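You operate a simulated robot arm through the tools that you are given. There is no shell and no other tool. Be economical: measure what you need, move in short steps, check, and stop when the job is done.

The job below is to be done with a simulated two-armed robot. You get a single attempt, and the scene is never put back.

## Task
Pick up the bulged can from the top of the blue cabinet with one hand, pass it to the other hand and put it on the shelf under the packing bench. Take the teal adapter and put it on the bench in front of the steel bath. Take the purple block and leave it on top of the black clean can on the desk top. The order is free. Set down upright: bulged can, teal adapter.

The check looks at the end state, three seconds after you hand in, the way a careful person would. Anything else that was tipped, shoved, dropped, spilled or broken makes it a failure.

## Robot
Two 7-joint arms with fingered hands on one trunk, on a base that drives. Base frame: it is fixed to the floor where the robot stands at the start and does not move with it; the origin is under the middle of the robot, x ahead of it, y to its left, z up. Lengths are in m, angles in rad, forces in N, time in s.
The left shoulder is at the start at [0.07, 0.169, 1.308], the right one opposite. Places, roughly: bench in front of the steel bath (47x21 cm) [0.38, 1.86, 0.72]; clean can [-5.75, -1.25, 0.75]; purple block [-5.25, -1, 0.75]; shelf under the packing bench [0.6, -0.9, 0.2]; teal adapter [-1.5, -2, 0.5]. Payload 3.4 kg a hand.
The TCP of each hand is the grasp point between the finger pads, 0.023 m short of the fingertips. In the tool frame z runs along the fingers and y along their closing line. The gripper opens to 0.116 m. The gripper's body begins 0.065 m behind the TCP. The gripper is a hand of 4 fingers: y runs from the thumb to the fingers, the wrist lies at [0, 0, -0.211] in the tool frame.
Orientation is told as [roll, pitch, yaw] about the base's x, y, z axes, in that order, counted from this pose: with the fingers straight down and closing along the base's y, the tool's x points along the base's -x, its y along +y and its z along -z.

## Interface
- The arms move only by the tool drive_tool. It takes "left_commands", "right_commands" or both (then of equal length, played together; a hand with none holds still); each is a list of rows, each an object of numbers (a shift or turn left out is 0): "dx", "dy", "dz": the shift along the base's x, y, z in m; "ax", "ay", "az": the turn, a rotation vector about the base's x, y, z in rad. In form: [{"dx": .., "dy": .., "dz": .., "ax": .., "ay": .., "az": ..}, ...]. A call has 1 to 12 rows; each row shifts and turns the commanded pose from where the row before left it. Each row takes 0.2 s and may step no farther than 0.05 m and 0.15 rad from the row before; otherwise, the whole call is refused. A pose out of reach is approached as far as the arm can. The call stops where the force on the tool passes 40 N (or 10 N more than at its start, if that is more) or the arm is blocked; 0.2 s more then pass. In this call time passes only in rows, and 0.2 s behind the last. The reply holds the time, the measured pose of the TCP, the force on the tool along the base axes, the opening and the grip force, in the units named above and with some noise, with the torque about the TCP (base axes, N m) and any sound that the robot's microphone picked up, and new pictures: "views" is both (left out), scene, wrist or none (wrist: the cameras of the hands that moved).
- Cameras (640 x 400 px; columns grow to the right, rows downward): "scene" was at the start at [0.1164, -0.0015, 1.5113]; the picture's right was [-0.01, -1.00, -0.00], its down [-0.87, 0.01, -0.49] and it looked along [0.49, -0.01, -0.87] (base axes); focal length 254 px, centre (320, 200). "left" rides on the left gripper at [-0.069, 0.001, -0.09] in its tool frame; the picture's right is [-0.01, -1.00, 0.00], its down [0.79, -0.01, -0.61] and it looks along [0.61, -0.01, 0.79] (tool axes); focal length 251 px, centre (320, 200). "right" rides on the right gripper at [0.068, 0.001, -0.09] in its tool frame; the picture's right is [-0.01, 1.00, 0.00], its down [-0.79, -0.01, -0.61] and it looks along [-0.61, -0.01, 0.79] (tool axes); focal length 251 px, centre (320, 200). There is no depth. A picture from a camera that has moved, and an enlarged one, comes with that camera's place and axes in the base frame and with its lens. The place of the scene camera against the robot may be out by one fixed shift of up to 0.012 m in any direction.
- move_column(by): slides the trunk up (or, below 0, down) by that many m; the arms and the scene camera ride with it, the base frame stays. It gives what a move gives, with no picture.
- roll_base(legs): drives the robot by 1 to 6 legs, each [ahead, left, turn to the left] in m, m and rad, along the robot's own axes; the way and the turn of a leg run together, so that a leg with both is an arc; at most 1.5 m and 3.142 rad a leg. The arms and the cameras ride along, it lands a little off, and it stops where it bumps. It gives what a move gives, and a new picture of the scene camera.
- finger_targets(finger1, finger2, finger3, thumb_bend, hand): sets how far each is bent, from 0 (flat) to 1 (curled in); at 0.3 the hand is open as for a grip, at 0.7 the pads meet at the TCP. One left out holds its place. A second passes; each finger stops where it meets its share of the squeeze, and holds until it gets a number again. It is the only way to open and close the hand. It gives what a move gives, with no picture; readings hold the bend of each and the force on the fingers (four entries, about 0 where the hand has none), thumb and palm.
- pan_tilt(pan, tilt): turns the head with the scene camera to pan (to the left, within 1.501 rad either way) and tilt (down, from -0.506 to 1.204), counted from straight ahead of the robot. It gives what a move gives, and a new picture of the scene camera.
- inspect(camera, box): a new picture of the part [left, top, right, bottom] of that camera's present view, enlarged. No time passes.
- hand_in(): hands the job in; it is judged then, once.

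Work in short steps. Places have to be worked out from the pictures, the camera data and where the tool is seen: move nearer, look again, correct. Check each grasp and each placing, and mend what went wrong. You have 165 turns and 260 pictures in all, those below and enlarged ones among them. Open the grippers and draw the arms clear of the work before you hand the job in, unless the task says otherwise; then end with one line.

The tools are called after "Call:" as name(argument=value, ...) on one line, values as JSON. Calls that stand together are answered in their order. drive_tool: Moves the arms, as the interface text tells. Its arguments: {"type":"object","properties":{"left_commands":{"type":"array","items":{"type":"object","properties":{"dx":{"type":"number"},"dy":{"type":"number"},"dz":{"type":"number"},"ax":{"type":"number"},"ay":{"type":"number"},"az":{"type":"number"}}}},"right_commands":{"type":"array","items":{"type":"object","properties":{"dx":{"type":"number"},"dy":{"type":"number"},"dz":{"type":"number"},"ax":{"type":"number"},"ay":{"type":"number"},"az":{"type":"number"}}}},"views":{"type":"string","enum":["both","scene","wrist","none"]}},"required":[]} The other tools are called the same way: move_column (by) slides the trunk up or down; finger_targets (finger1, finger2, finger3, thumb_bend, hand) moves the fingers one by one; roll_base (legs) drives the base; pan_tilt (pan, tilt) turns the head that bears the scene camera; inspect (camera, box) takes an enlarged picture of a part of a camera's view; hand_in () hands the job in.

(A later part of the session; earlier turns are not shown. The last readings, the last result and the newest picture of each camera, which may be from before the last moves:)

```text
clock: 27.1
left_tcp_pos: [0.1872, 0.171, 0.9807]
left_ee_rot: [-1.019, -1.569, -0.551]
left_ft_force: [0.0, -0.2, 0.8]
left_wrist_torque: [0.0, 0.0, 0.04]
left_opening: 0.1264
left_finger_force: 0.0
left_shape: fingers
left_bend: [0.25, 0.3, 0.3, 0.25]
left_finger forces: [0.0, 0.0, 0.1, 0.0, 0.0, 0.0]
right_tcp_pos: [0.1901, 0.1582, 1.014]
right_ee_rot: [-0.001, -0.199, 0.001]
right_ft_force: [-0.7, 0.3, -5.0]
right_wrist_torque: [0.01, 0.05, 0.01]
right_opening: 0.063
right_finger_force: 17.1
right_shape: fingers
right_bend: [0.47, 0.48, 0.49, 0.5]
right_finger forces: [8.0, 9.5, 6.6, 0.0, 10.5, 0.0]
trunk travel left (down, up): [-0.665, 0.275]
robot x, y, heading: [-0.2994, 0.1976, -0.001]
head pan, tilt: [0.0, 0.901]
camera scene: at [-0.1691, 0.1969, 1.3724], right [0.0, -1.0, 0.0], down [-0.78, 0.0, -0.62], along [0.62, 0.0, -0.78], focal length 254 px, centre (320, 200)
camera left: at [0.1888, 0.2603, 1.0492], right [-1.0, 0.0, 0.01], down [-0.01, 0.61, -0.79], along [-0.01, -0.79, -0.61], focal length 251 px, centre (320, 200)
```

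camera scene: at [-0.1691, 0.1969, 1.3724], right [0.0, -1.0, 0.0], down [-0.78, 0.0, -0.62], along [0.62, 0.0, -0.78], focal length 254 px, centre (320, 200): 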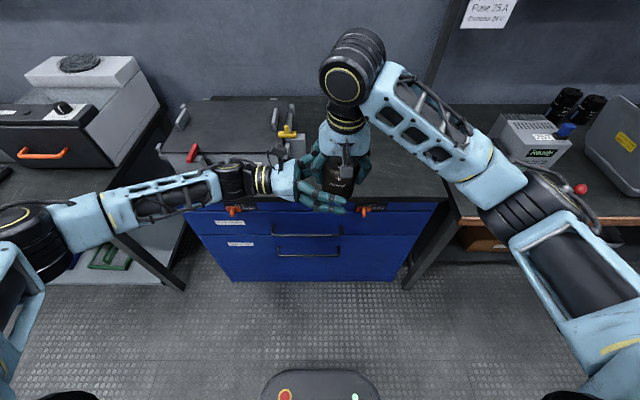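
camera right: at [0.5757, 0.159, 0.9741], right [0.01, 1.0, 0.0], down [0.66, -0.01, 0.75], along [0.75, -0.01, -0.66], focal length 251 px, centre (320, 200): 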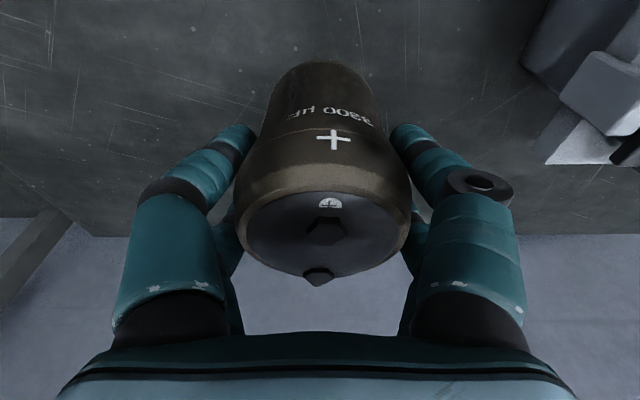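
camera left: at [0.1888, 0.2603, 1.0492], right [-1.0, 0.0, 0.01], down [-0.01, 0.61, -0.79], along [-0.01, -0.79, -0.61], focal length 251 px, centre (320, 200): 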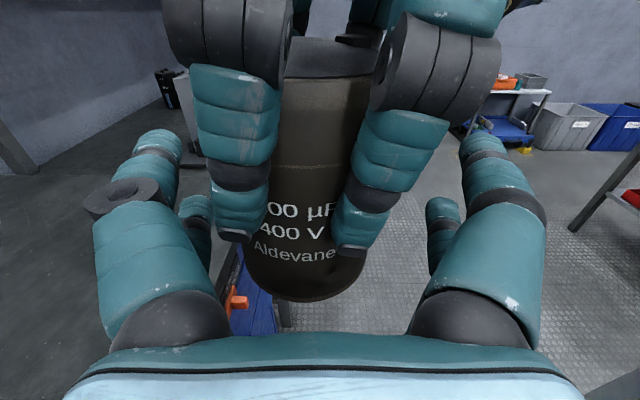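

The can sits between the left digits, a few mm toward +x. I shift 5 mm and close the lower pair (fingers 2, 3).

Call:
drive_tool(left_commands=[{"dx": 0.006}], views="none")

Call:
finger_targets(hand="left", finger2=0.6, finger3=0.6)

Call:
inspect(camera="left", box=[0, 0, 640, 400])

```text
clock: 27.5
left_tcp_pos: [0.1936, 0.1711, 0.9785]
left_ee_rot: [-1.264, -1.569, -0.305]
left_ft_force: [-0.1, 0.2, 0.5]
left_wrist_torque: [0.01, 0.02, -0.03]
left_opening: 0.1266
left_finger_force: 0.0
left_shape: fingers
left_bend: [0.25, 0.3, 0.3, 0.25]
left_finger forces: [0.1, 0.0, 0.0, 0.0, 0.1, 0.0]
right_tcp_pos: [0.1903, 0.159, 1.0143]
right_ee_rot: [0.001, -0.201, 0.002]
right_ft_force: [0.0, -0.3, -5.3]
right_wrist_torque: [-0.02, 0.01, 0.02]
right_opening: 0.063
right_finger_force: 17.4
right_shape: fingers
right_bend: [0.47, 0.48, 0.49, 0.5]
right_finger forces: [7.9, 9.5, 6.5, 0.0, 10.5, 0.0]
trunk travel left (down, up): [-0.665, 0.275]
robot x, y, heading: [-0.2964, 0.1978, -0.001]
head pan, tilt: [0.0, 0.901]
```

```text
clock: 28.5
left_tcp_pos: [0.1922, 0.1709, 0.9794]
left_ee_rot: [-1.254, -1.57, -0.318]
left_ft_force: [0.8, -1.0, 0.7]
left_wrist_torque: [-0.01, -0.04, 0.03]
left_opening: 0.1263
left_finger_force: 7.7
left_shape: fingers
left_bend: [0.25, 0.47, 0.48, 0.25]
left_finger forces: [0.0, 7.4, 6.4, 0.1, 0.0, 0.0]
right_tcp_pos: [0.1895, 0.1587, 1.0131]
right_ee_rot: [0.001, -0.199, 0.002]
right_ft_force: [-1.0, 1.0, -4.3]
right_wrist_torque: [0.05, 0.03, -0.02]
right_opening: 0.0631
right_finger_force: 17.7
right_shape: fingers
right_bend: [0.47, 0.48, 0.49, 0.5]
right_finger forces: [8.4, 9.9, 6.4, 0.1, 10.7, 0.0]
trunk travel left (down, up): [-0.665, 0.275]
robot x, y, heading: [-0.2944, 0.1975, 0.002]
head pan, tilt: [0.0, 0.901]
```

```text
1.00 times, centred on (320, 200) of left (not enlarged: the box is as wide or as high as the picture)
camera zoom: at [0.1948, 0.2609, 1.0487], right [-1.0, 0.0, 0.01], down [-0.01, 0.61, -0.79], along [-0.01, -0.79, -0.61], focal length 251 px, centre (320, 200)
```

zoom: 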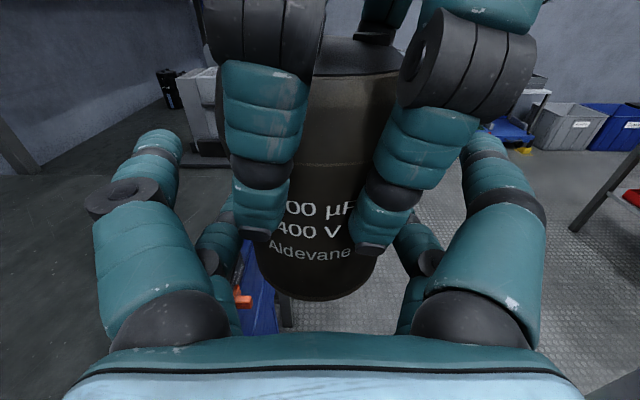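

Lower pair grips with about 7 N each side. I open the right hand slightly and then at once close the left upper pair.

Call:
finger_targets(hand="right", finger1=0.38, finger2=0.38, finger3=0.38, thumb_bend=0.38)

Call:
finger_targets(hand="left", finger1=0.6, thumb_bend=0.6)

Call:
inspect(camera="left", box=[0, 0, 640, 400])

```text
clock: 29.5
left_tcp_pos: [0.1938, 0.1715, 0.9774]
left_ee_rot: [-1.186, -1.57, -0.384]
left_ft_force: [-0.3, 0.0, 0.1]
left_wrist_torque: [0.04, -0.01, -0.04]
left_opening: 0.1264
left_finger_force: 7.1
left_shape: fingers
left_bend: [0.25, 0.47, 0.48, 0.25]
left_finger forces: [0.0, 7.0, 7.1, 0.0, 0.0, 0.0]
right_tcp_pos: [0.19, 0.1585, 1.0128]
right_ee_rot: [-0.001, -0.199, 0.002]
right_ft_force: [-0.8, 0.6, -0.1]
right_wrist_torque: [-0.02, 0.01, -0.02]
right_opening: 0.0933
right_finger_force: 0.0
right_shape: fingers
right_bend: [0.38, 0.38, 0.38, 0.38]
right_finger forces: [0.1, 0.1, 0.1, 0.0, 0.1, 0.0]
trunk travel left (down, up): [-0.665, 0.275]
robot x, y, heading: [-0.2921, 0.1997, -0.002]
head pan, tilt: [0.0, 0.901]
```

```text
clock: 30.5
left_tcp_pos: [0.1934, 0.1711, 0.9789]
left_ee_rot: [-1.218, -1.57, -0.351]
left_ft_force: [0.4, -0.6, -1.0]
left_wrist_torque: [0.06, 0.05, 0.03]
left_opening: 0.0708
left_finger_force: 18.6
left_shape: fingers
left_bend: [0.45, 0.45, 0.49, 0.5]
left_finger forces: [9.1, 9.6, 5.3, 0.0, 13.5, 0.1]
right_tcp_pos: [0.1892, 0.1582, 1.0129]
right_ee_rot: [0.0, -0.199, 0.001]
right_ft_force: [0.5, -0.4, 0.1]
right_wrist_torque: [0.03, -0.03, 0.04]
right_opening: 0.0935
right_finger_force: 0.0
right_shape: fingers
right_bend: [0.38, 0.38, 0.38, 0.38]
right_finger forces: [0.0, 0.0, 0.0, 0.0, 0.0, 0.1]
trunk travel left (down, up): [-0.665, 0.275]
robot x, y, heading: [-0.2961, 0.1937, 0.004]
head pan, tilt: [0.0, 0.901]
```

```text
1.00 times, centred on (320, 200) of left (not enlarged: the box is as wide or as high as the picture)
camera zoom: at [0.1948, 0.2609, 1.0487], right [-1.0, 0.0, 0.01], down [-0.01, 0.61, -0.79], along [-0.01, -0.79, -0.61], focal length 251 px, centre (320, 200)
```

zoom: 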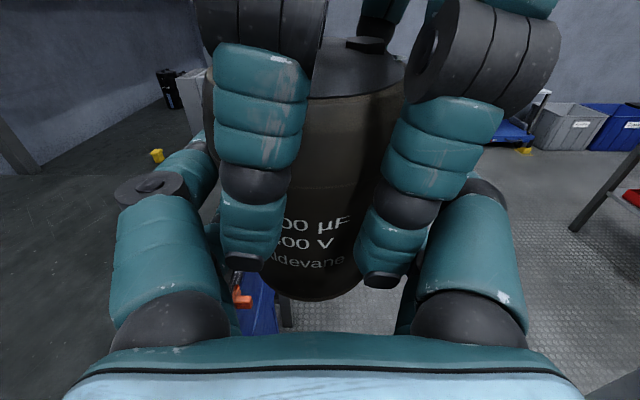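

Left now holds with all digits (18.6 N). I open the right hand wider and lift it away upward.

Call:
finger_targets(hand="right", finger1=0.28, finger2=0.28, finger3=0.28, thumb_bend=0.28)

Call:
drive_tool(right_commands=[{"dz": 0.03}, {"dz": 0.03}, {"dz": 0.03}, {"dz": 0.03}, {"dz": 0.02, "dy": -0.04}, {"dy": -0.05}])

Call:
inspect(camera="left", box=[0, 0, 640, 400])

```text
clock: 31.5
left_tcp_pos: [0.1931, 0.1714, 0.9787]
left_ee_rot: [-1.222, -1.568, -0.344]
left_ft_force: [-0.4, 4.5, -0.3]
left_wrist_torque: [0.04, 0.04, 0.02]
left_opening: 0.0708
left_finger_force: 19.1
left_shape: fingers
left_bend: [0.45, 0.45, 0.49, 0.5]
left_finger forces: [9.1, 9.8, 5.3, 0.0, 13.4, 0.0]
right_tcp_pos: [0.1905, 0.1586, 1.0133]
right_ee_rot: [-0.002, -0.201, 0.001]
right_ft_force: [0.7, -3.5, -2.0]
right_wrist_torque: [-0.22, 0.01, -0.01]
right_opening: 0.1157
right_finger_force: 0.1
right_shape: fingers
right_bend: [0.32, 0.32, 0.28, 0.28]
right_finger forces: [0.1, 0.0, 0.0, 0.1, 0.0, 0.0]
trunk travel left (down, up): [-0.665, 0.275]
robot x, y, heading: [-0.2939, 0.2002, -0.001]
head pan, tilt: [0.0, 0.901]
```

```text
clock: 32.9
left_tcp_pos: [0.1935, 0.1701, 0.979]
left_ee_rot: [-0.385, -1.567, -1.186]
left_ft_force: [0.2, -0.5, 0.2]
left_wrist_torque: [0.07, 0.02, -0.04]
left_opening: 0.0711
left_finger_force: 18.8
left_shape: fingers
left_bend: [0.45, 0.45, 0.49, 0.5]
left_finger forces: [9.3, 9.8, 5.3, 0.1, 13.5, 0.0]
right_tcp_pos: [0.1902, 0.0688, 1.1495]
right_ee_rot: [0.001, -0.199, 0.0]
right_ft_force: [0.4, -0.1, -0.1]
right_wrist_torque: [0.02, -0.01, 0.01]
right_opening: 0.1207
right_finger_force: 0.1
right_shape: fingers
right_bend: [0.28, 0.28, 0.28, 0.28]
right_finger forces: [0.0, 0.0, 0.0, 0.1, 0.0, 0.1]
trunk travel left (down, up): [-0.665, 0.275]
robot x, y, heading: [-0.2968, 0.1963, 0.002]
head pan, tilt: [0.0, 0.901]
camera scene: at [-0.1695, 0.1944, 1.3724], right [0.0, -1.0, 0.0], down [-0.78, 0.0, -0.62], along [0.62, 0.0, -0.78], focal length 254 px, centre (320, 200)
camera right: at [0.1078, 0.0691, 1.2246], right [0.01, 1.0, 0.0], down [0.66, -0.01, 0.75], along [0.75, 0.0, -0.66], focal length 251 px, centre (320, 200)
```

scene: 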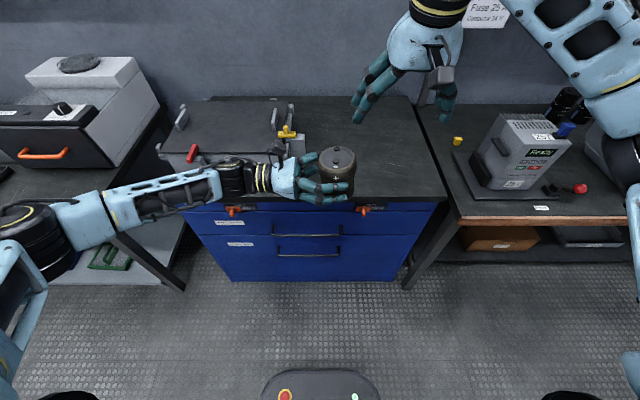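
right: 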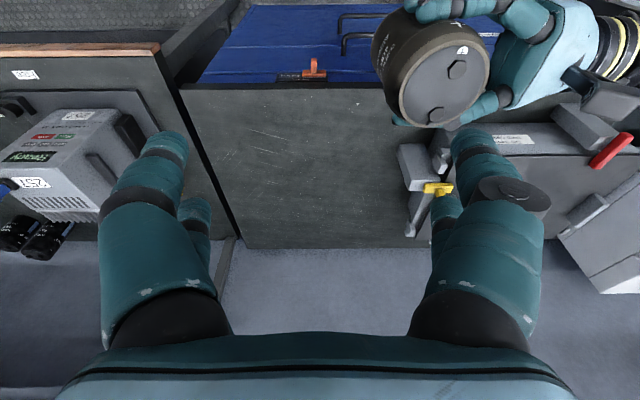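

```text
1.00 times, centred on (320, 200) of left (not enlarged: the box is as wide or as high as the picture)
camera zoom: at [0.1944, 0.2588, 1.049], right [-1.0, 0.0, 0.01], down [-0.01, 0.61, -0.79], along [-0.01, -0.79, -0.61], focal length 251 px, centre (320, 200)
```

zoom: 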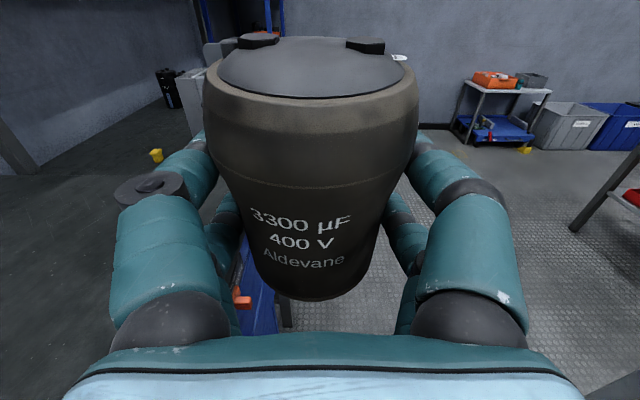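

Hand-over done; the can is upright in the left hand. I turn the left hand forward while drawing it in, and drive back and to the right in front of the packing bench.

Call:
drive_tool(left_commands=[{"dy": 0.02, "az": 0.1428}, {"dy": 0.02, "az": 0.1428}, {"dy": 0.02, "az": 0.1428}, {"dy": 0.02, "az": 0.1428}, {"dy": 0.02, "az": 0.1428}, {"dy": 0.02, "az": 0.1428}, {"dy": 0.02, "az": 0.1428}, {"az": 0.1428}, {"az": 0.1428}, {"az": 0.1428}, {"az": 0.1428}], views="none")

Call:
roll_base(legs=[[-0.2, 0, 0], [0, -1.15, 0]])

```text
clock: 35.4
left_tcp_pos: [0.1862, 0.3112, 0.9579]
left_ee_rot: [1.543, -1.36, -1.655]
left_ft_force: [0.7, 0.9, 1.0]
left_wrist_torque: [-0.04, 0.06, -0.01]
left_opening: 0.0704
left_finger_force: 18.6
left_shape: fingers
left_bend: [0.45, 0.45, 0.5, 0.5]
left_finger forces: [9.1, 9.3, 5.4, 0.0, 13.5, 0.0]
right_tcp_pos: [0.1911, 0.0723, 1.1509]
right_ee_rot: [-0.002, -0.199, 0.003]
right_ft_force: [-0.1, 0.2, -0.1]
right_wrist_torque: [-0.03, 0.01, 0.02]
right_opening: 0.1205
right_finger_force: 0.2
right_shape: fingers
right_bend: [0.28, 0.28, 0.28, 0.28]
right_finger forces: [0.1, 0.0, 0.0, 0.1, 0.0, 0.1]
trunk travel left (down, up): [-0.665, 0.275]
robot x, y, heading: [-0.2988, 0.1967, 0.003]
head pan, tilt: [0.0, 0.901]
stopped in row 11 (left hand): the arm was blocked; the commanded pose is now the measured one
```

```text
clock: 42.4
left_tcp_pos: [-0.015, -0.8407, 0.9589]
left_ee_rot: [1.553, -1.359, -1.667]
left_ft_force: [0.0, -0.8, 0.3]
left_wrist_torque: [0.0, 0.07, 0.04]
left_opening: 0.0705
left_finger_force: 18.8
left_shape: fingers
left_bend: [0.45, 0.45, 0.5, 0.5]
left_finger forces: [9.0, 9.3, 5.5, 0.1, 13.3, 0.0]
right_tcp_pos: [-0.0103, -1.0788, 1.1506]
right_ee_rot: [-0.002, -0.199, -0.001]
right_ft_force: [0.1, 0.4, 0.5]
right_wrist_torque: [0.02, 0.0, -0.01]
right_opening: 0.1205
right_finger_force: 0.1
right_shape: fingers
right_bend: [0.28, 0.28, 0.28, 0.28]
right_finger forces: [0.0, 0.0, 0.0, 0.1, 0.0, 0.0]
trunk travel left (down, up): [-0.665, 0.275]
robot x, y, heading: [-0.4993, -0.9501, 0.004]
head pan, tilt: [0.0, 0.901]
camera scene: at [-0.3701, -0.954, 1.3724], right [0.0, -1.0, 0.0], down [-0.78, 0.0, -0.62], along [0.62, 0.0, -0.78], focal length 254 px, centre (320, 200)
```

scene: 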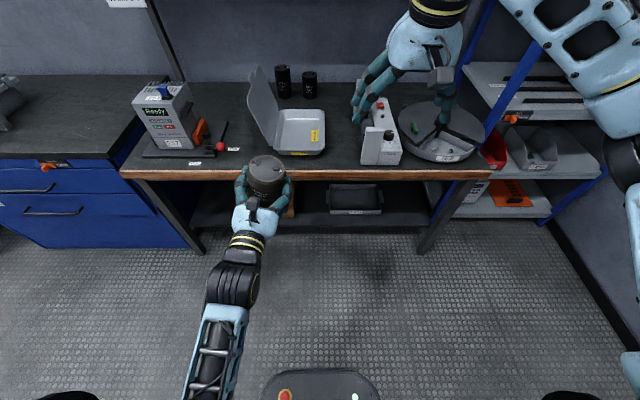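

I'm in front of the bench; the shelf beneath holds a box and a tray. I lower the trunk to look under the bench top.

Call:
move_column(by=-0.45)

Call:
pan_tilt(pan=0.0, tilt=0.5)

```text
refused: -0.45 is not a number from -0.4 to 0.4
```

```text
clock: 43.3
left_tcp_pos: [-0.0164, -0.8411, 0.9602]
left_ee_rot: [1.549, -1.358, -1.663]
left_ft_force: [0.7, 0.1, -0.1]
left_wrist_torque: [0.0, 0.06, -0.01]
left_opening: 0.0701
left_finger_force: 19.2
left_shape: fingers
left_bend: [0.45, 0.45, 0.5, 0.5]
left_finger forces: [9.0, 9.2, 5.5, 0.0, 13.4, 0.0]
right_tcp_pos: [-0.0111, -1.0803, 1.1499]
right_ee_rot: [-0.001, -0.197, 0.0]
right_ft_force: [0.1, 0.6, 0.2]
right_wrist_torque: [-0.01, -0.01, 0.03]
right_opening: 0.1202
right_finger_force: 0.1
right_shape: fingers
right_bend: [0.28, 0.28, 0.28, 0.28]
right_finger forces: [0.1, 0.1, 0.1, 0.0, 0.0, 0.0]
trunk travel left (down, up): [-0.665, 0.275]
robot x, y, heading: [-0.495, -0.9526, 0.0]
head pan, tilt: [0.0, 0.499]
camera scene: at [-0.3546, -0.954, 1.4062], right [0.0, -1.0, 0.0], down [-0.48, 0.0, -0.88], along [0.88, 0.0, -0.48], focal length 254 px, centre (320, 200)
```

scene: 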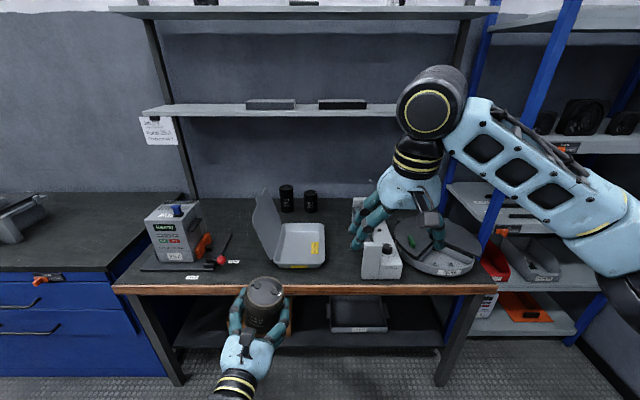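

Column moves are capped at 0.4 m. I lower by 0.4, and shift the left hand later if it blocks the view.

Call:
move_column(by=-0.4)

Call:
pan_tilt(pan=0.0, tilt=0.55)

```text
clock: 47.1
left_tcp_pos: [-0.0153, -0.8409, 0.5589]
left_ee_rot: [1.551, -1.361, -1.665]
left_ft_force: [0.8, 1.1, 0.7]
left_wrist_torque: [-0.02, 0.06, -0.05]
left_opening: 0.0704
left_finger_force: 18.5
left_shape: fingers
left_bend: [0.45, 0.45, 0.5, 0.5]
left_finger forces: [9.1, 9.1, 5.5, 0.0, 13.4, 0.0]
right_tcp_pos: [-0.0101, -1.0796, 0.7498]
right_ee_rot: [-0.001, -0.2, 0.001]
right_ft_force: [-0.3, 0.2, 0.6]
right_wrist_torque: [0.04, 0.01, -0.03]
right_opening: 0.1199
right_finger_force: 0.0
right_shape: fingers
right_bend: [0.28, 0.28, 0.28, 0.28]
right_finger forces: [0.0, 0.1, 0.1, 0.1, 0.0, 0.0]
trunk travel left (down, up): [-0.265, 0.675]
robot x, y, heading: [-0.4991, -0.953, 0.004]
head pan, tilt: [0.0, 0.499]
```

```text
clock: 47.8
left_tcp_pos: [-0.0166, -0.8416, 0.5588]
left_ee_rot: [1.55, -1.36, -1.662]
left_ft_force: [-0.1, 0.8, -0.3]
left_wrist_torque: [0.02, 0.08, 0.0]
left_opening: 0.0701
left_finger_force: 18.2
left_shape: fingers
left_bend: [0.45, 0.45, 0.5, 0.5]
left_finger forces: [9.1, 9.2, 5.5, 0.0, 13.4, 0.0]
right_tcp_pos: [-0.0111, -1.0797, 0.75]
right_ee_rot: [-0.002, -0.199, 0.001]
right_ft_force: [0.4, 0.3, -0.8]
right_wrist_torque: [0.01, -0.01, 0.0]
right_opening: 0.1207
right_finger_force: 0.0
right_shape: fingers
right_bend: [0.28, 0.28, 0.28, 0.28]
right_finger forces: [0.0, 0.0, 0.0, 0.0, 0.0, 0.1]
trunk travel left (down, up): [-0.265, 0.675]
robot x, y, heading: [-0.4963, -0.9545, -0.0]
head pan, tilt: [0.0, 0.55]
camera scene: at [-0.3561, -0.9542, 1.0017], right [0.0, -1.0, 0.0], down [-0.52, 0.0, -0.85], along [0.85, 0.0, -0.52], focal length 254 px, centre (320, 200)
```

scene: 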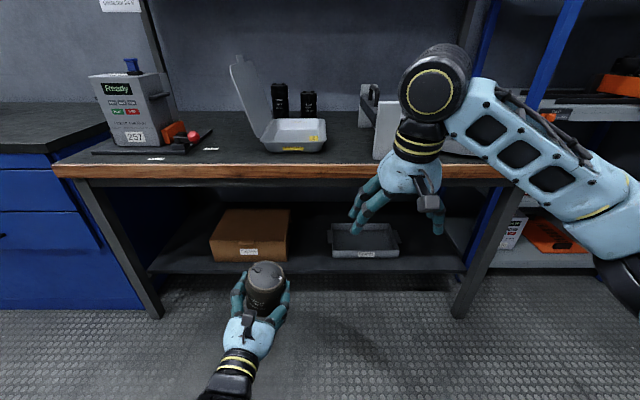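

The shelf gap between the carton (ends y≈−0.82) and the tray (starts y≈−1.0) fits. The can leans 0.21 rad sideways, so I roll the left hand back level and draw the right arm in.

Call:
drive_tool(left_commands=[{"ax": -0.07}, {"ax": -0.07}, {"ax": -0.07}, {}, {}], right_commands=[{"dx": -0.03, "dz": 0.03, "dy": -0.02}, {"dx": -0.03, "dz": 0.03, "dy": -0.02}, {"dx": -0.03, "dz": 0.03, "dy": -0.02}, {"dx": -0.03, "dz": 0.03, "dy": -0.02}, {"dx": -0.03, "dz": 0.03, "dy": -0.02}])

```text
clock: 49.0
left_tcp_pos: [-0.0185, -0.84, 0.5562]
left_ee_rot: [1.988, -1.517, -2.121]
left_ft_force: [-0.1, -0.1, -0.3]
left_wrist_torque: [0.0, 0.05, 0.04]
left_opening: 0.0703
left_finger_force: 18.7
left_shape: fingers
left_bend: [0.45, 0.45, 0.5, 0.51]
left_finger forces: [9.5, 9.3, 5.4, 0.0, 13.1, 0.0]
right_tcp_pos: [-0.1606, -1.1805, 0.9004]
right_ee_rot: [0.001, -0.199, 0.001]
right_ft_force: [0.4, -0.5, 0.7]
right_wrist_torque: [0.0, 0.0, 0.01]
right_opening: 0.1206
right_finger_force: 0.1
right_shape: fingers
right_bend: [0.28, 0.28, 0.28, 0.28]
right_finger forces: [0.0, 0.0, 0.0, 0.0, 0.0, 0.0]
trunk travel left (down, up): [-0.265, 0.675]
robot x, y, heading: [-0.4979, -0.9526, -0.0]
head pan, tilt: [0.0, 0.55]
camera scene: at [-0.3569, -0.9541, 1.0018], right [0.0, -1.0, 0.0], down [-0.52, 0.0, -0.85], along [0.85, 0.0, -0.52], focal length 254 px, centre (320, 200)
camera right: at [-0.2432, -1.1798, 0.9753], right [0.01, 1.0, 0.0], down [0.66, -0.01, 0.75], along [0.75, -0.01, -0.66], focal length 251 px, centre (320, 200)
camera left: at [-0.1077, -0.8308, 0.6241], right [-0.13, -0.99, -0.04], down [-0.58, 0.11, -0.81], along [0.8, -0.08, -0.59], focal length 251 px, centre (320, 200)
```

scene: 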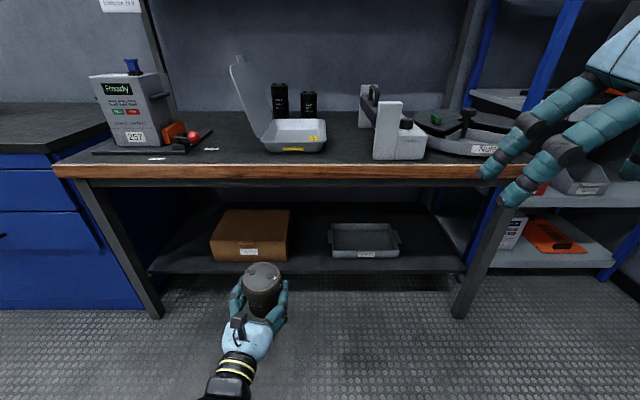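
right: 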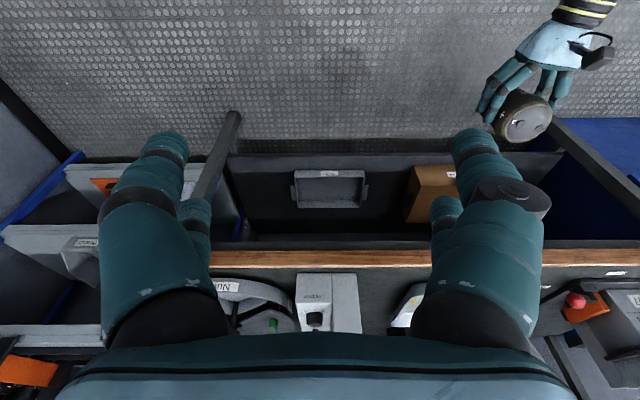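
left: 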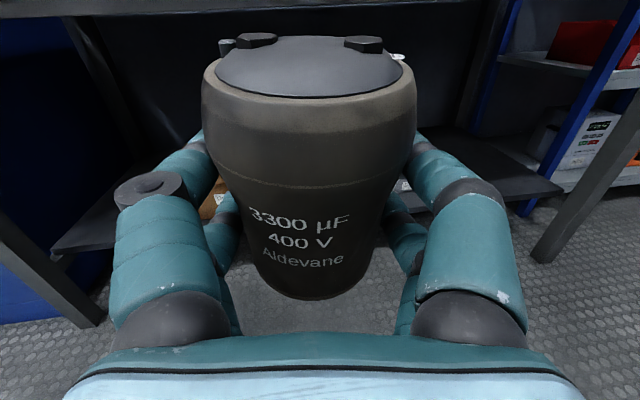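

Nearly level; a small extra roll, then I lower the trunk by 0.22 and drive ahead 0.28 and right 0.07 so that the can faces the gap.

Call:
drive_tool(left_commands=[{"ax": -0.04}], views="none")

Call:
move_column(by=-0.22)

Call:
roll_base(legs=[[0, -0.07, 0], [0.25, 0, 0]])

Call:
inspect(camera="left", box=[0, 0, 640, 400])

```text
clock: 49.4
left_tcp_pos: [-0.0174, -0.8402, 0.5544]
left_ee_rot: [2.488, -1.542, -2.625]
left_ft_force: [0.0, 0.0, -0.2]
left_wrist_torque: [0.0, 0.08, 0.03]
left_opening: 0.0703
left_finger_force: 18.8
left_shape: fingers
left_bend: [0.45, 0.45, 0.5, 0.51]
left_finger forces: [9.4, 9.4, 5.4, 0.0, 13.2, 0.0]
right_tcp_pos: [-0.1594, -1.1801, 0.9007]
right_ee_rot: [0.001, -0.198, 0.001]
right_ft_force: [0.0, 0.0, -0.4]
right_wrist_torque: [0.01, 0.0, -0.01]
right_opening: 0.1205
right_finger_force: 0.1
right_shape: fingers
right_bend: [0.28, 0.28, 0.28, 0.28]
right_finger forces: [0.1, 0.0, 0.0, 0.0, 0.1, 0.1]
trunk travel left (down, up): [-0.265, 0.675]
robot x, y, heading: [-0.4957, -0.9542, -0.003]
head pan, tilt: [0.0, 0.55]
```

```text
clock: 51.7
left_tcp_pos: [-0.0183, -0.8426, 0.3384]
left_ee_rot: [1.774, -1.534, -1.913]
left_ft_force: [-0.2, 0.2, 0.9]
left_wrist_torque: [-0.03, 0.02, -0.01]
left_opening: 0.07
left_finger_force: 18.7
left_shape: fingers
left_bend: [0.45, 0.45, 0.5, 0.51]
left_finger forces: [9.4, 9.4, 5.3, 0.0, 13.1, 0.0]
right_tcp_pos: [-0.1566, -1.1891, 0.6826]
right_ee_rot: [0.015, -0.194, -0.004]
right_ft_force: [0.5, 0.5, -0.6]
right_wrist_torque: [0.02, -0.04, 0.02]
right_opening: 0.1204
right_finger_force: 0.1
right_shape: fingers
right_bend: [0.28, 0.28, 0.28, 0.28]
right_finger forces: [0.0, 0.1, 0.0, 0.0, 0.1, 0.1]
trunk travel left (down, up): [-0.045, 0.895]
robot x, y, heading: [-0.4962, -0.949, 0.003]
head pan, tilt: [0.0, 0.55]
```

```text
clock: 54.1
left_tcp_pos: [0.2313, -0.9128, 0.3385]
left_ee_rot: [1.803, -1.534, -1.94]
left_ft_force: [-0.7, -0.1, 0.4]
left_wrist_torque: [-0.02, 0.03, 0.02]
left_opening: 0.0703
left_finger_force: 17.9
left_shape: fingers
left_bend: [0.45, 0.45, 0.5, 0.51]
left_finger forces: [9.3, 9.4, 5.4, 0.0, 13.1, 0.1]
right_tcp_pos: [0.0943, -1.2573, 0.6814]
right_ee_rot: [0.019, -0.198, -0.001]
right_ft_force: [0.2, 0.2, 0.5]
right_wrist_torque: [-0.01, -0.01, 0.03]
right_opening: 0.1203
right_finger_force: 0.0
right_shape: fingers
right_bend: [0.28, 0.28, 0.28, 0.28]
right_finger forces: [0.0, 0.1, 0.0, 0.0, 0.0, 0.0]
trunk travel left (down, up): [-0.045, 0.895]
robot x, y, heading: [-0.2449, -1.0203, 0.005]
head pan, tilt: [0.0, 0.55]
camera scene: at [-0.1027, -1.0344, 0.7879], right [0.0, -1.0, -0.02], down [-0.53, 0.01, -0.85], along [0.85, 0.01, -0.53], focal length 254 px, centre (320, 200)
```

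scene: 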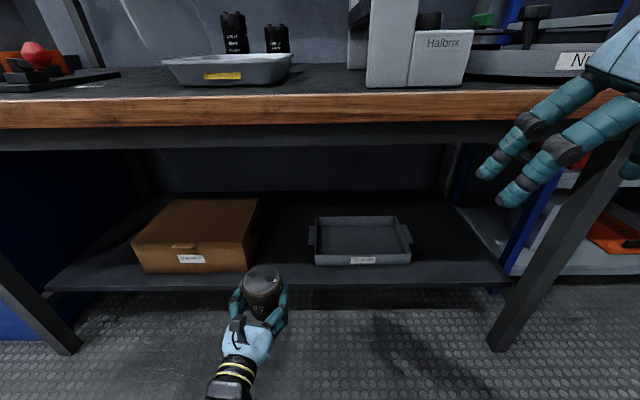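

```text
1.00 times, centred on (320, 200) of left (not enlarged: the box is as wide or as high as the picture)
camera zoom: at [0.1427, -0.9019, 0.4074], right [-0.14, -0.99, -0.03], down [-0.59, 0.1, -0.8], along [0.79, -0.09, -0.6], focal length 251 px, centre (320, 200)
```

zoom: 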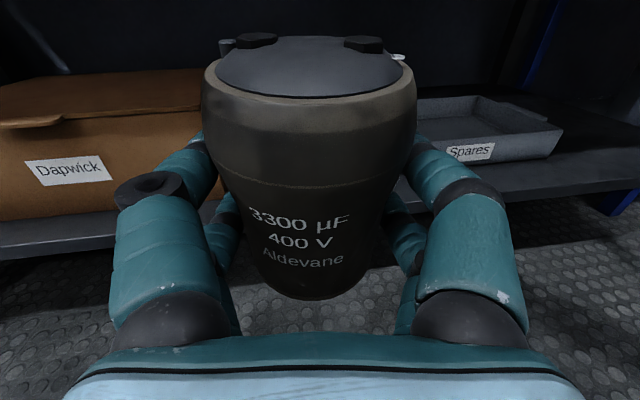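

The can faces the gap (−0.83…−1.0, TCP y −0.913). I advance 0.24 m over the shelf at this height.

Call:
drive_tool(left_commands=[{"dx": 0.04, "ax": -0.03}, {"dx": 0.04}, {"dx": 0.04}, {"dx": 0.04}, {"dx": 0.04}, {"dx": 0.04}])

```text
clock: 54.7
left_tcp_pos: [0.2369, -0.9196, 0.2688]
left_ee_rot: [0.204, -1.414, -0.387]
left_ft_force: [0.9, 0.5, -0.2]
left_wrist_torque: [-0.02, 0.01, -0.01]
left_opening: 0.0704
left_finger_force: 18.5
left_shape: fingers
left_bend: [0.45, 0.45, 0.5, 0.51]
left_finger forces: [9.4, 9.4, 5.6, 0.0, 13.1, 0.0]
right_tcp_pos: [0.0869, -1.2597, 0.6886]
right_ee_rot: [0.022, -0.212, 0.0]
right_ft_force: [0.5, 0.0, 0.6]
right_wrist_torque: [0.01, 0.02, 0.0]
right_opening: 0.1209
right_finger_force: 0.1
right_shape: fingers
right_bend: [0.28, 0.28, 0.28, 0.28]
right_finger forces: [0.1, 0.0, 0.0, 0.1, 0.0, 0.1]
trunk travel left (down, up): [-0.045, 0.895]
robot x, y, heading: [-0.2458, -1.0199, 0.007]
head pan, tilt: [0.0, 0.55]
stopped in row 2 (left hand): the arm was blocked; the commanded pose is now the measured one
camera scene: at [-0.1115, -1.0375, 0.7936], right [0.0, -1.0, -0.02], down [-0.51, 0.02, -0.86], along [0.86, 0.01, -0.51], focal length 254 px, centre (320, 200)
camera left: at [0.1606, -0.9083, 0.3519], right [-0.18, -0.98, -0.02], down [-0.71, 0.15, -0.69], along [0.68, -0.11, -0.72], focal length 251 px, centre (320, 200)
```

scene: 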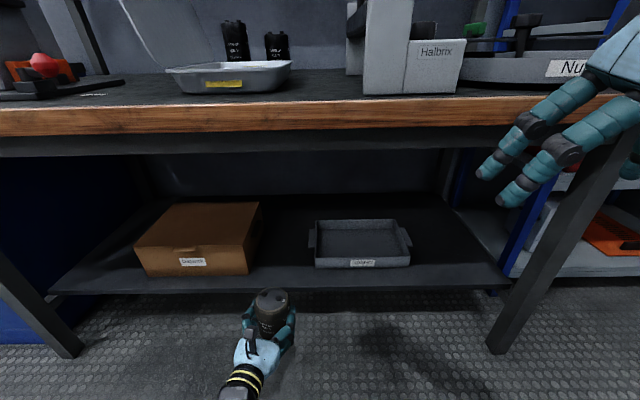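
left: 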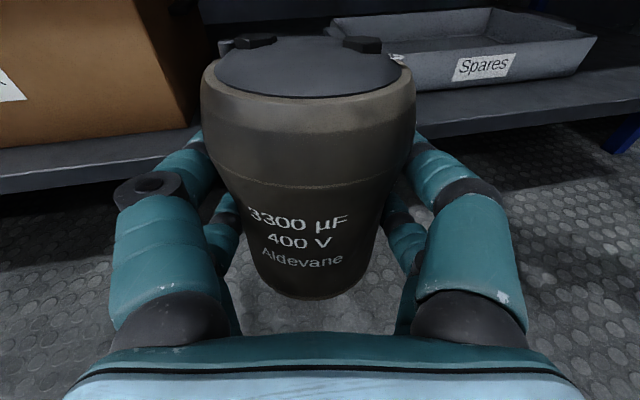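

The arm was blocked and the body tipped slightly, so the left elbow likely touches the base or floor. I raise the trunk and look at the arm.

Call:
move_column(by=0.15)

Call:
pan_tilt(pan=0.5, tilt=1.2)

```text
clock: 56.4
left_tcp_pos: [0.2392, -0.9144, 0.3943]
left_ee_rot: [0.062, -1.398, -0.244]
left_ft_force: [1.4, 0.3, -0.7]
left_wrist_torque: [-0.01, 0.02, 0.03]
left_opening: 0.0704
left_finger_force: 18.6
left_shape: fingers
left_bend: [0.45, 0.45, 0.5, 0.51]
left_finger forces: [9.5, 9.4, 5.4, 0.0, 13.1, 0.0]
right_tcp_pos: [0.0928, -1.247, 0.8297]
right_ee_rot: [-0.002, -0.2, 0.004]
right_ft_force: [0.1, 0.0, 0.1]
right_wrist_torque: [0.02, -0.03, 0.0]
right_opening: 0.1207
right_finger_force: 0.0
right_shape: fingers
right_bend: [0.28, 0.28, 0.28, 0.28]
right_finger forces: [0.0, 0.0, 0.1, 0.0, 0.0, 0.0]
trunk travel left (down, up): [-0.195, 0.745]
robot x, y, heading: [-0.2442, -1.0216, 0.002]
head pan, tilt: [0.0, 0.55]
```

```text
clock: 57.5
left_tcp_pos: [0.2383, -0.9141, 0.3936]
left_ee_rot: [0.06, -1.397, -0.24]
left_ft_force: [-0.8, -0.5, -0.1]
left_wrist_torque: [-0.03, 0.1, -0.01]
left_opening: 0.0703
left_finger_force: 18.9
left_shape: fingers
left_bend: [0.45, 0.45, 0.5, 0.51]
left_finger forces: [9.5, 9.4, 5.5, 0.0, 13.1, 0.1]
right_tcp_pos: [0.0939, -1.2455, 0.8321]
right_ee_rot: [-0.002, -0.2, 0.001]
right_ft_force: [0.0, 0.7, 0.1]
right_wrist_torque: [0.04, 0.02, 0.0]
right_opening: 0.1207
right_finger_force: 0.0
right_shape: fingers
right_bend: [0.28, 0.28, 0.28, 0.28]
right_finger forces: [0.1, 0.0, 0.0, 0.0, 0.0, 0.0]
trunk travel left (down, up): [-0.195, 0.745]
robot x, y, heading: [-0.2456, -1.0225, 0.001]
head pan, tilt: [0.499, 1.201]
camera scene: at [-0.1452, -0.9951, 0.8826], right [0.48, -0.88, 0.0], down [-0.82, -0.45, -0.36], along [0.32, 0.17, -0.93], focal length 254 px, centre (320, 200)
```

scene: 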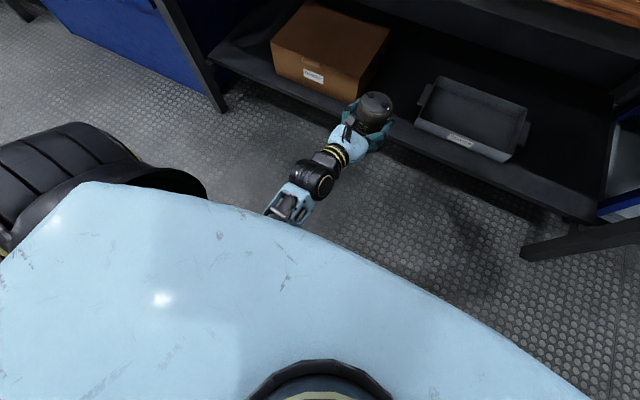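

The forearm folds back under the torso. I back off 0.2 m, extend and level the left arm (so the elbow rises), then come in by driving.

Call:
roll_base(legs=[[-0.2, 0, 0]])

Call:
drive_tool(left_commands=[{"dx": 0.03, "az": 0.026, "ay": -0.025}, {"dx": 0.03, "az": 0.026, "ay": -0.025}, {"dx": 0.03, "az": 0.026, "ay": -0.025}, {"dx": 0.03, "az": 0.026, "ay": -0.025}, {"dx": 0.03, "az": 0.026, "ay": -0.025}, {"dx": 0.03, "az": 0.026, "ay": -0.025}, {"dx": 0.03, "az": 0.026, "ay": -0.025}])

```text
clock: 59.1
left_tcp_pos: [0.0401, -0.9144, 0.3941]
left_ee_rot: [0.062, -1.397, -0.24]
left_ft_force: [-0.7, -0.1, 0.6]
left_wrist_torque: [-0.03, 0.06, 0.0]
left_opening: 0.0703
left_finger_force: 19.0
left_shape: fingers
left_bend: [0.45, 0.45, 0.5, 0.51]
left_finger forces: [9.6, 9.4, 5.6, 0.0, 13.1, 0.0]
right_tcp_pos: [-0.1045, -1.2466, 0.8316]
right_ee_rot: [-0.003, -0.201, 0.007]
right_ft_force: [0.3, 0.5, 0.6]
right_wrist_torque: [-0.02, -0.01, 0.02]
right_opening: 0.1204
right_finger_force: 0.0
right_shape: fingers
right_bend: [0.28, 0.28, 0.28, 0.28]
right_finger forces: [0.0, 0.1, 0.0, 0.1, 0.0, 0.0]
trunk travel left (down, up): [-0.195, 0.745]
robot x, y, heading: [-0.4396, -1.0243, 0.006]
head pan, tilt: [0.499, 1.201]
camera scene: at [-0.3437, -0.9956, 0.8826], right [0.48, -0.88, 0.0], down [-0.82, -0.45, -0.36], along [0.32, 0.17, -0.93], focal length 254 px, centre (320, 200)
```

scene: 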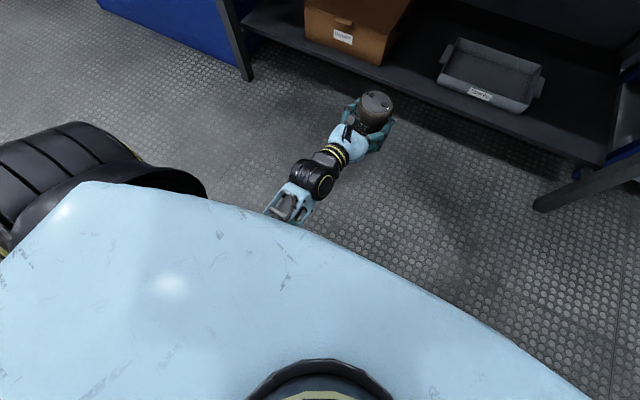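

```text
clock: 60.1
left_tcp_pos: [0.1502, -0.8719, 0.3688]
left_ee_rot: [1.021, -1.369, -1.1]
left_ft_force: [0.1, 0.3, -0.4]
left_wrist_torque: [-0.02, 0.09, -0.03]
left_opening: 0.0706
left_finger_force: 18.7
left_shape: fingers
left_bend: [0.45, 0.45, 0.5, 0.51]
left_finger forces: [9.2, 9.3, 5.8, 0.0, 13.5, 0.0]
right_tcp_pos: [-0.1044, -1.2473, 0.8309]
right_ee_rot: [0.0, -0.2, 0.008]
right_ft_force: [0.6, -0.3, 1.1]
right_wrist_torque: [-0.02, -0.01, 0.0]
right_opening: 0.1203
right_finger_force: 0.1
right_shape: fingers
right_bend: [0.28, 0.28, 0.28, 0.28]
right_finger forces: [0.0, 0.1, 0.0, 0.0, 0.0, 0.0]
trunk travel left (down, up): [-0.195, 0.745]
robot x, y, heading: [-0.4455, -1.0235, 0.007]
head pan, tilt: [0.499, 1.201]
stopped in row 5 (left hand): the arm was blocked; the commanded pose is now the measured one
camera scene: at [-0.3434, -0.9956, 0.8826], right [0.48, -0.88, 0.0], down [-0.82, -0.45, -0.36], along [0.32, 0.17, -0.93], focal length 254 px, centre (320, 200)
camera left: at [0.0681, -0.8773, 0.4467], right [-0.09, -0.98, -0.16], down [-0.68, 0.18, -0.72], along [0.73, 0.05, -0.68], focal length 251 px, centre (320, 200)
```

scene: 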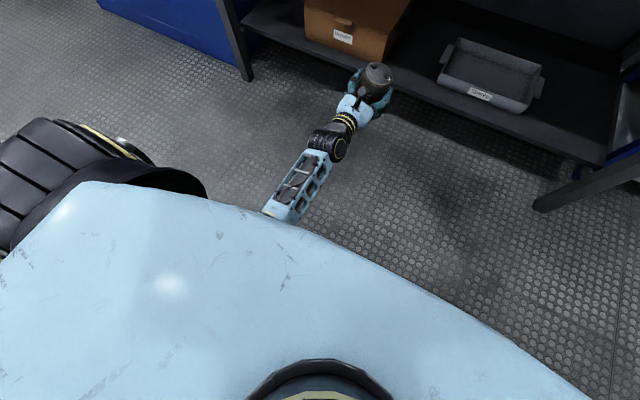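
left: 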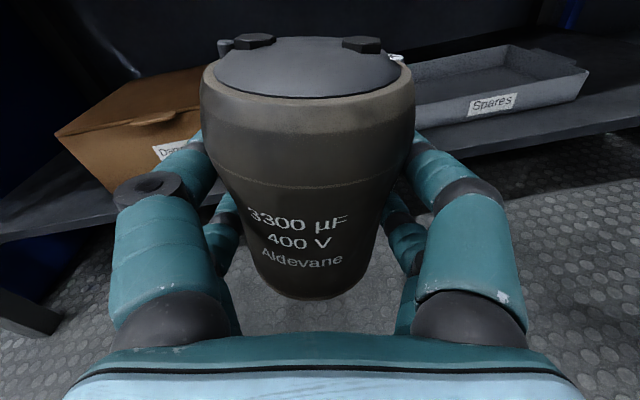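

Blocked again, likely the elbow on the robot's own base. I raise the trunk 0.25 m to free it, then extend and level.

Call:
move_column(by=0.25)

Call:
drive_tool(left_commands=[{"dx": 0.02, "dz": 0.02, "ax": -0.04, "ay": -0.02}, {"dx": 0.02, "dz": 0.02, "ax": -0.04, "ay": -0.02}, {"dx": 0.02, "dz": 0.02, "ax": -0.04, "ay": -0.02}, {"dx": 0.02, "dz": 0.02, "ax": -0.04, "ay": -0.02}])

```text
clock: 62.7
left_tcp_pos: [0.1498, -0.8707, 0.6189]
left_ee_rot: [1.019, -1.371, -1.097]
left_ft_force: [0.0, -0.2, -0.1]
left_wrist_torque: [0.0, 0.03, -0.02]
left_opening: 0.0705
left_finger_force: 18.6
left_shape: fingers
left_bend: [0.45, 0.45, 0.5, 0.51]
left_finger forces: [9.3, 9.3, 5.9, 0.0, 13.4, 0.0]
right_tcp_pos: [-0.1049, -1.2465, 1.0811]
right_ee_rot: [-0.003, -0.201, 0.007]
right_ft_force: [0.1, 0.0, -0.6]
right_wrist_torque: [-0.04, -0.01, 0.01]
right_opening: 0.1204
right_finger_force: 0.0
right_shape: fingers
right_bend: [0.28, 0.28, 0.28, 0.28]
right_finger forces: [0.0, 0.0, 0.0, 0.0, 0.0, 0.0]
trunk travel left (down, up): [-0.445, 0.495]
robot x, y, heading: [-0.4438, -1.0217, 0.001]
head pan, tilt: [0.499, 1.201]
```

```text
clock: 63.7
left_tcp_pos: [0.2232, -0.8487, 0.6794]
left_ee_rot: [1.054, -1.486, -1.122]
left_ft_force: [-27.2, 0.3, -18.0]
left_wrist_torque: [-0.06, -0.14, -0.01]
left_opening: 0.0698
left_finger_force: 23.4
left_shape: fingers
left_bend: [0.46, 0.46, 0.51, 0.53]
left_finger forces: [10.8, 11.1, 5.7, 0.0, 18.6, 0.1]
right_tcp_pos: [-0.1054, -1.2458, 1.0807]
right_ee_rot: [-0.001, -0.201, 0.009]
right_ft_force: [-0.3, 0.2, 0.6]
right_wrist_torque: [-0.05, 0.0, 0.01]
right_opening: 0.1205
right_finger_force: 0.0
right_shape: fingers
right_bend: [0.28, 0.28, 0.28, 0.28]
right_finger forces: [0.0, 0.0, 0.0, 0.1, 0.0, 0.1]
trunk travel left (down, up): [-0.445, 0.495]
robot x, y, heading: [-0.4417, -1.0258, 0.01]
head pan, tilt: [0.499, 1.201]
camera scene: at [-0.3452, -0.9941, 1.1323], right [0.48, -0.87, 0.0], down [-0.82, -0.45, -0.36], along [0.32, 0.17, -0.93], focal length 254 px, centre (320, 200)
camera left: at [0.1373, -0.8476, 0.7522], right [-0.07, -1.0, -0.06], down [-0.63, 0.09, -0.77], along [0.77, -0.01, -0.64], focal length 251 px, centre (320, 200)
```

scene: 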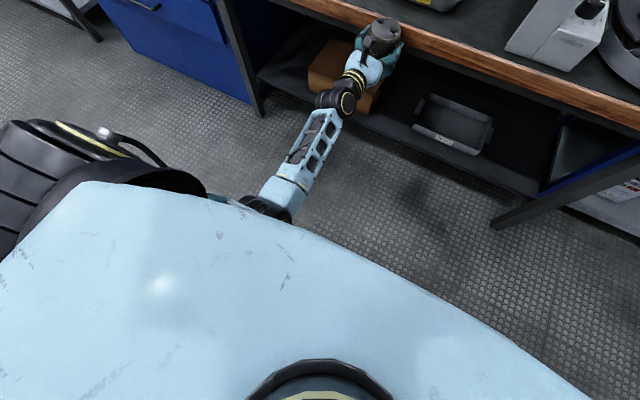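
left: 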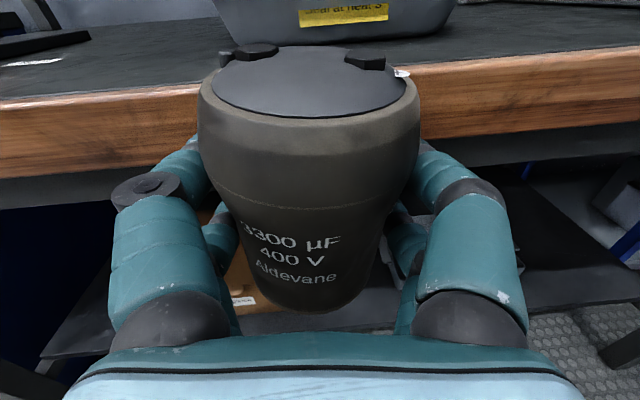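

The can's far side touched the bench edge (27 N). I back the base off 0.25 m at once and check the grip.

Call:
roll_base(legs=[[-0.25, 0, 0]])

Call:
inspect(camera="left", box=[0, 0, 640, 400])

Call:
pan_tilt(pan=0.0, tilt=0.6)

```text
clock: 65.5
left_tcp_pos: [-0.017, -0.8491, 0.6912]
left_ee_rot: [1.311, -1.493, -1.374]
left_ft_force: [-0.7, -0.9, 0.1]
left_wrist_torque: [-0.03, 0.01, -0.03]
left_opening: 0.0703
left_finger_force: 20.7
left_shape: fingers
left_bend: [0.46, 0.46, 0.5, 0.53]
left_finger forces: [9.5, 10.3, 5.6, 0.0, 14.9, 0.0]
right_tcp_pos: [-0.3502, -1.2483, 1.0808]
right_ee_rot: [-0.003, -0.199, 0.009]
right_ft_force: [0.3, 0.3, 0.3]
right_wrist_torque: [0.03, 0.0, 0.02]
right_opening: 0.1206
right_finger_force: 0.0
right_shape: fingers
right_bend: [0.28, 0.28, 0.28, 0.28]
right_finger forces: [0.0, 0.0, 0.1, 0.1, 0.0, 0.1]
trunk travel left (down, up): [-0.445, 0.495]
robot x, y, heading: [-0.6916, -1.0259, 0.011]
head pan, tilt: [0.499, 1.201]
camera scene: at [-0.5898, -0.9968, 1.1326], right [0.48, -0.87, 0.0], down [-0.82, -0.45, -0.36], along [0.32, 0.18, -0.93], focal length 254 px, centre (320, 200)
```

scene: 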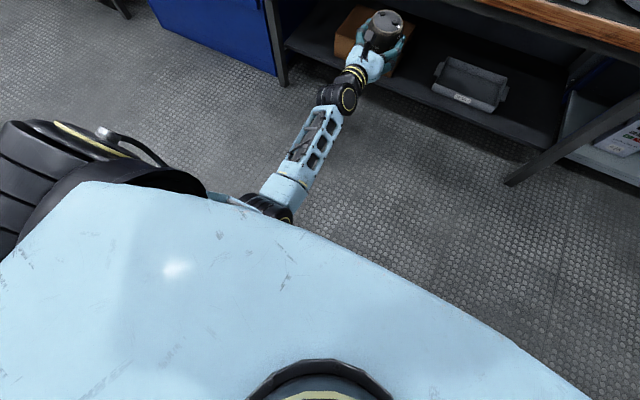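

```text
1.00 times, centred on (320, 200) of left (not enlarged: the box is as wide or as high as the picture)
camera zoom: at [-0.1052, -0.8486, 0.7623], right [-0.06, -1.0, -0.07], down [-0.62, 0.09, -0.78], along [0.78, -0.01, -0.62], focal length 251 px, centre (320, 200)
```

zoom: 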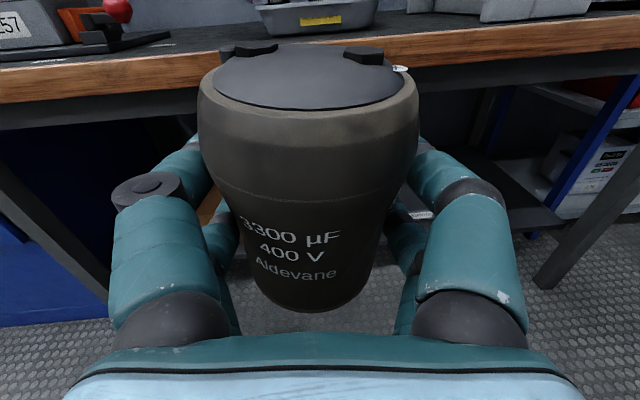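

```text
clock: 66.5
left_tcp_pos: [-0.0171, -0.848, 0.6895]
left_ee_rot: [1.303, -1.489, -1.365]
left_ft_force: [0.8, -0.5, 0.9]
left_wrist_torque: [0.0, -0.01, -0.02]
left_opening: 0.0698
left_finger_force: 20.0
left_shape: fingers
left_bend: [0.46, 0.46, 0.5, 0.53]
left_finger forces: [9.7, 10.3, 5.5, 0.0, 15.0, 0.1]
right_tcp_pos: [-0.3497, -1.2484, 1.0811]
right_ee_rot: [-0.001, -0.202, 0.01]
right_ft_force: [0.0, -0.6, -0.4]
right_wrist_torque: [0.01, 0.03, 0.0]
right_opening: 0.1205
right_finger_force: 0.1
right_shape: fingers
right_bend: [0.28, 0.28, 0.28, 0.28]
right_finger forces: [0.0, 0.2, 0.1, 0.0, 0.0, 0.0]
trunk travel left (down, up): [-0.445, 0.495]
robot x, y, heading: [-0.6876, -1.0202, 0.003]
head pan, tilt: [0.0, 0.6]
camera scene: at [-0.5496, -1.0232, 1.177], right [0.01, -1.0, 0.0], down [-0.57, 0.0, -0.82], along [0.82, 0.01, -0.57], focal length 254 px, centre (320, 200)
```

scene: 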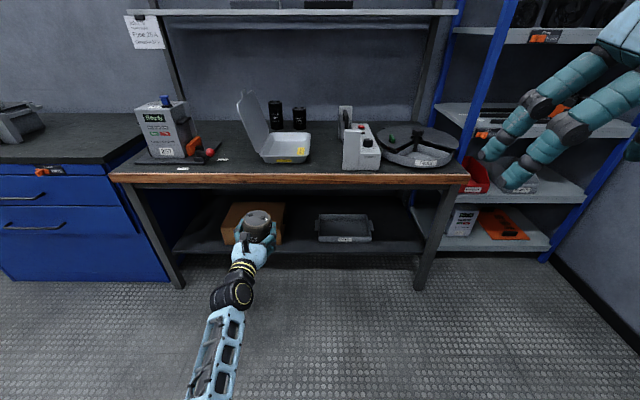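

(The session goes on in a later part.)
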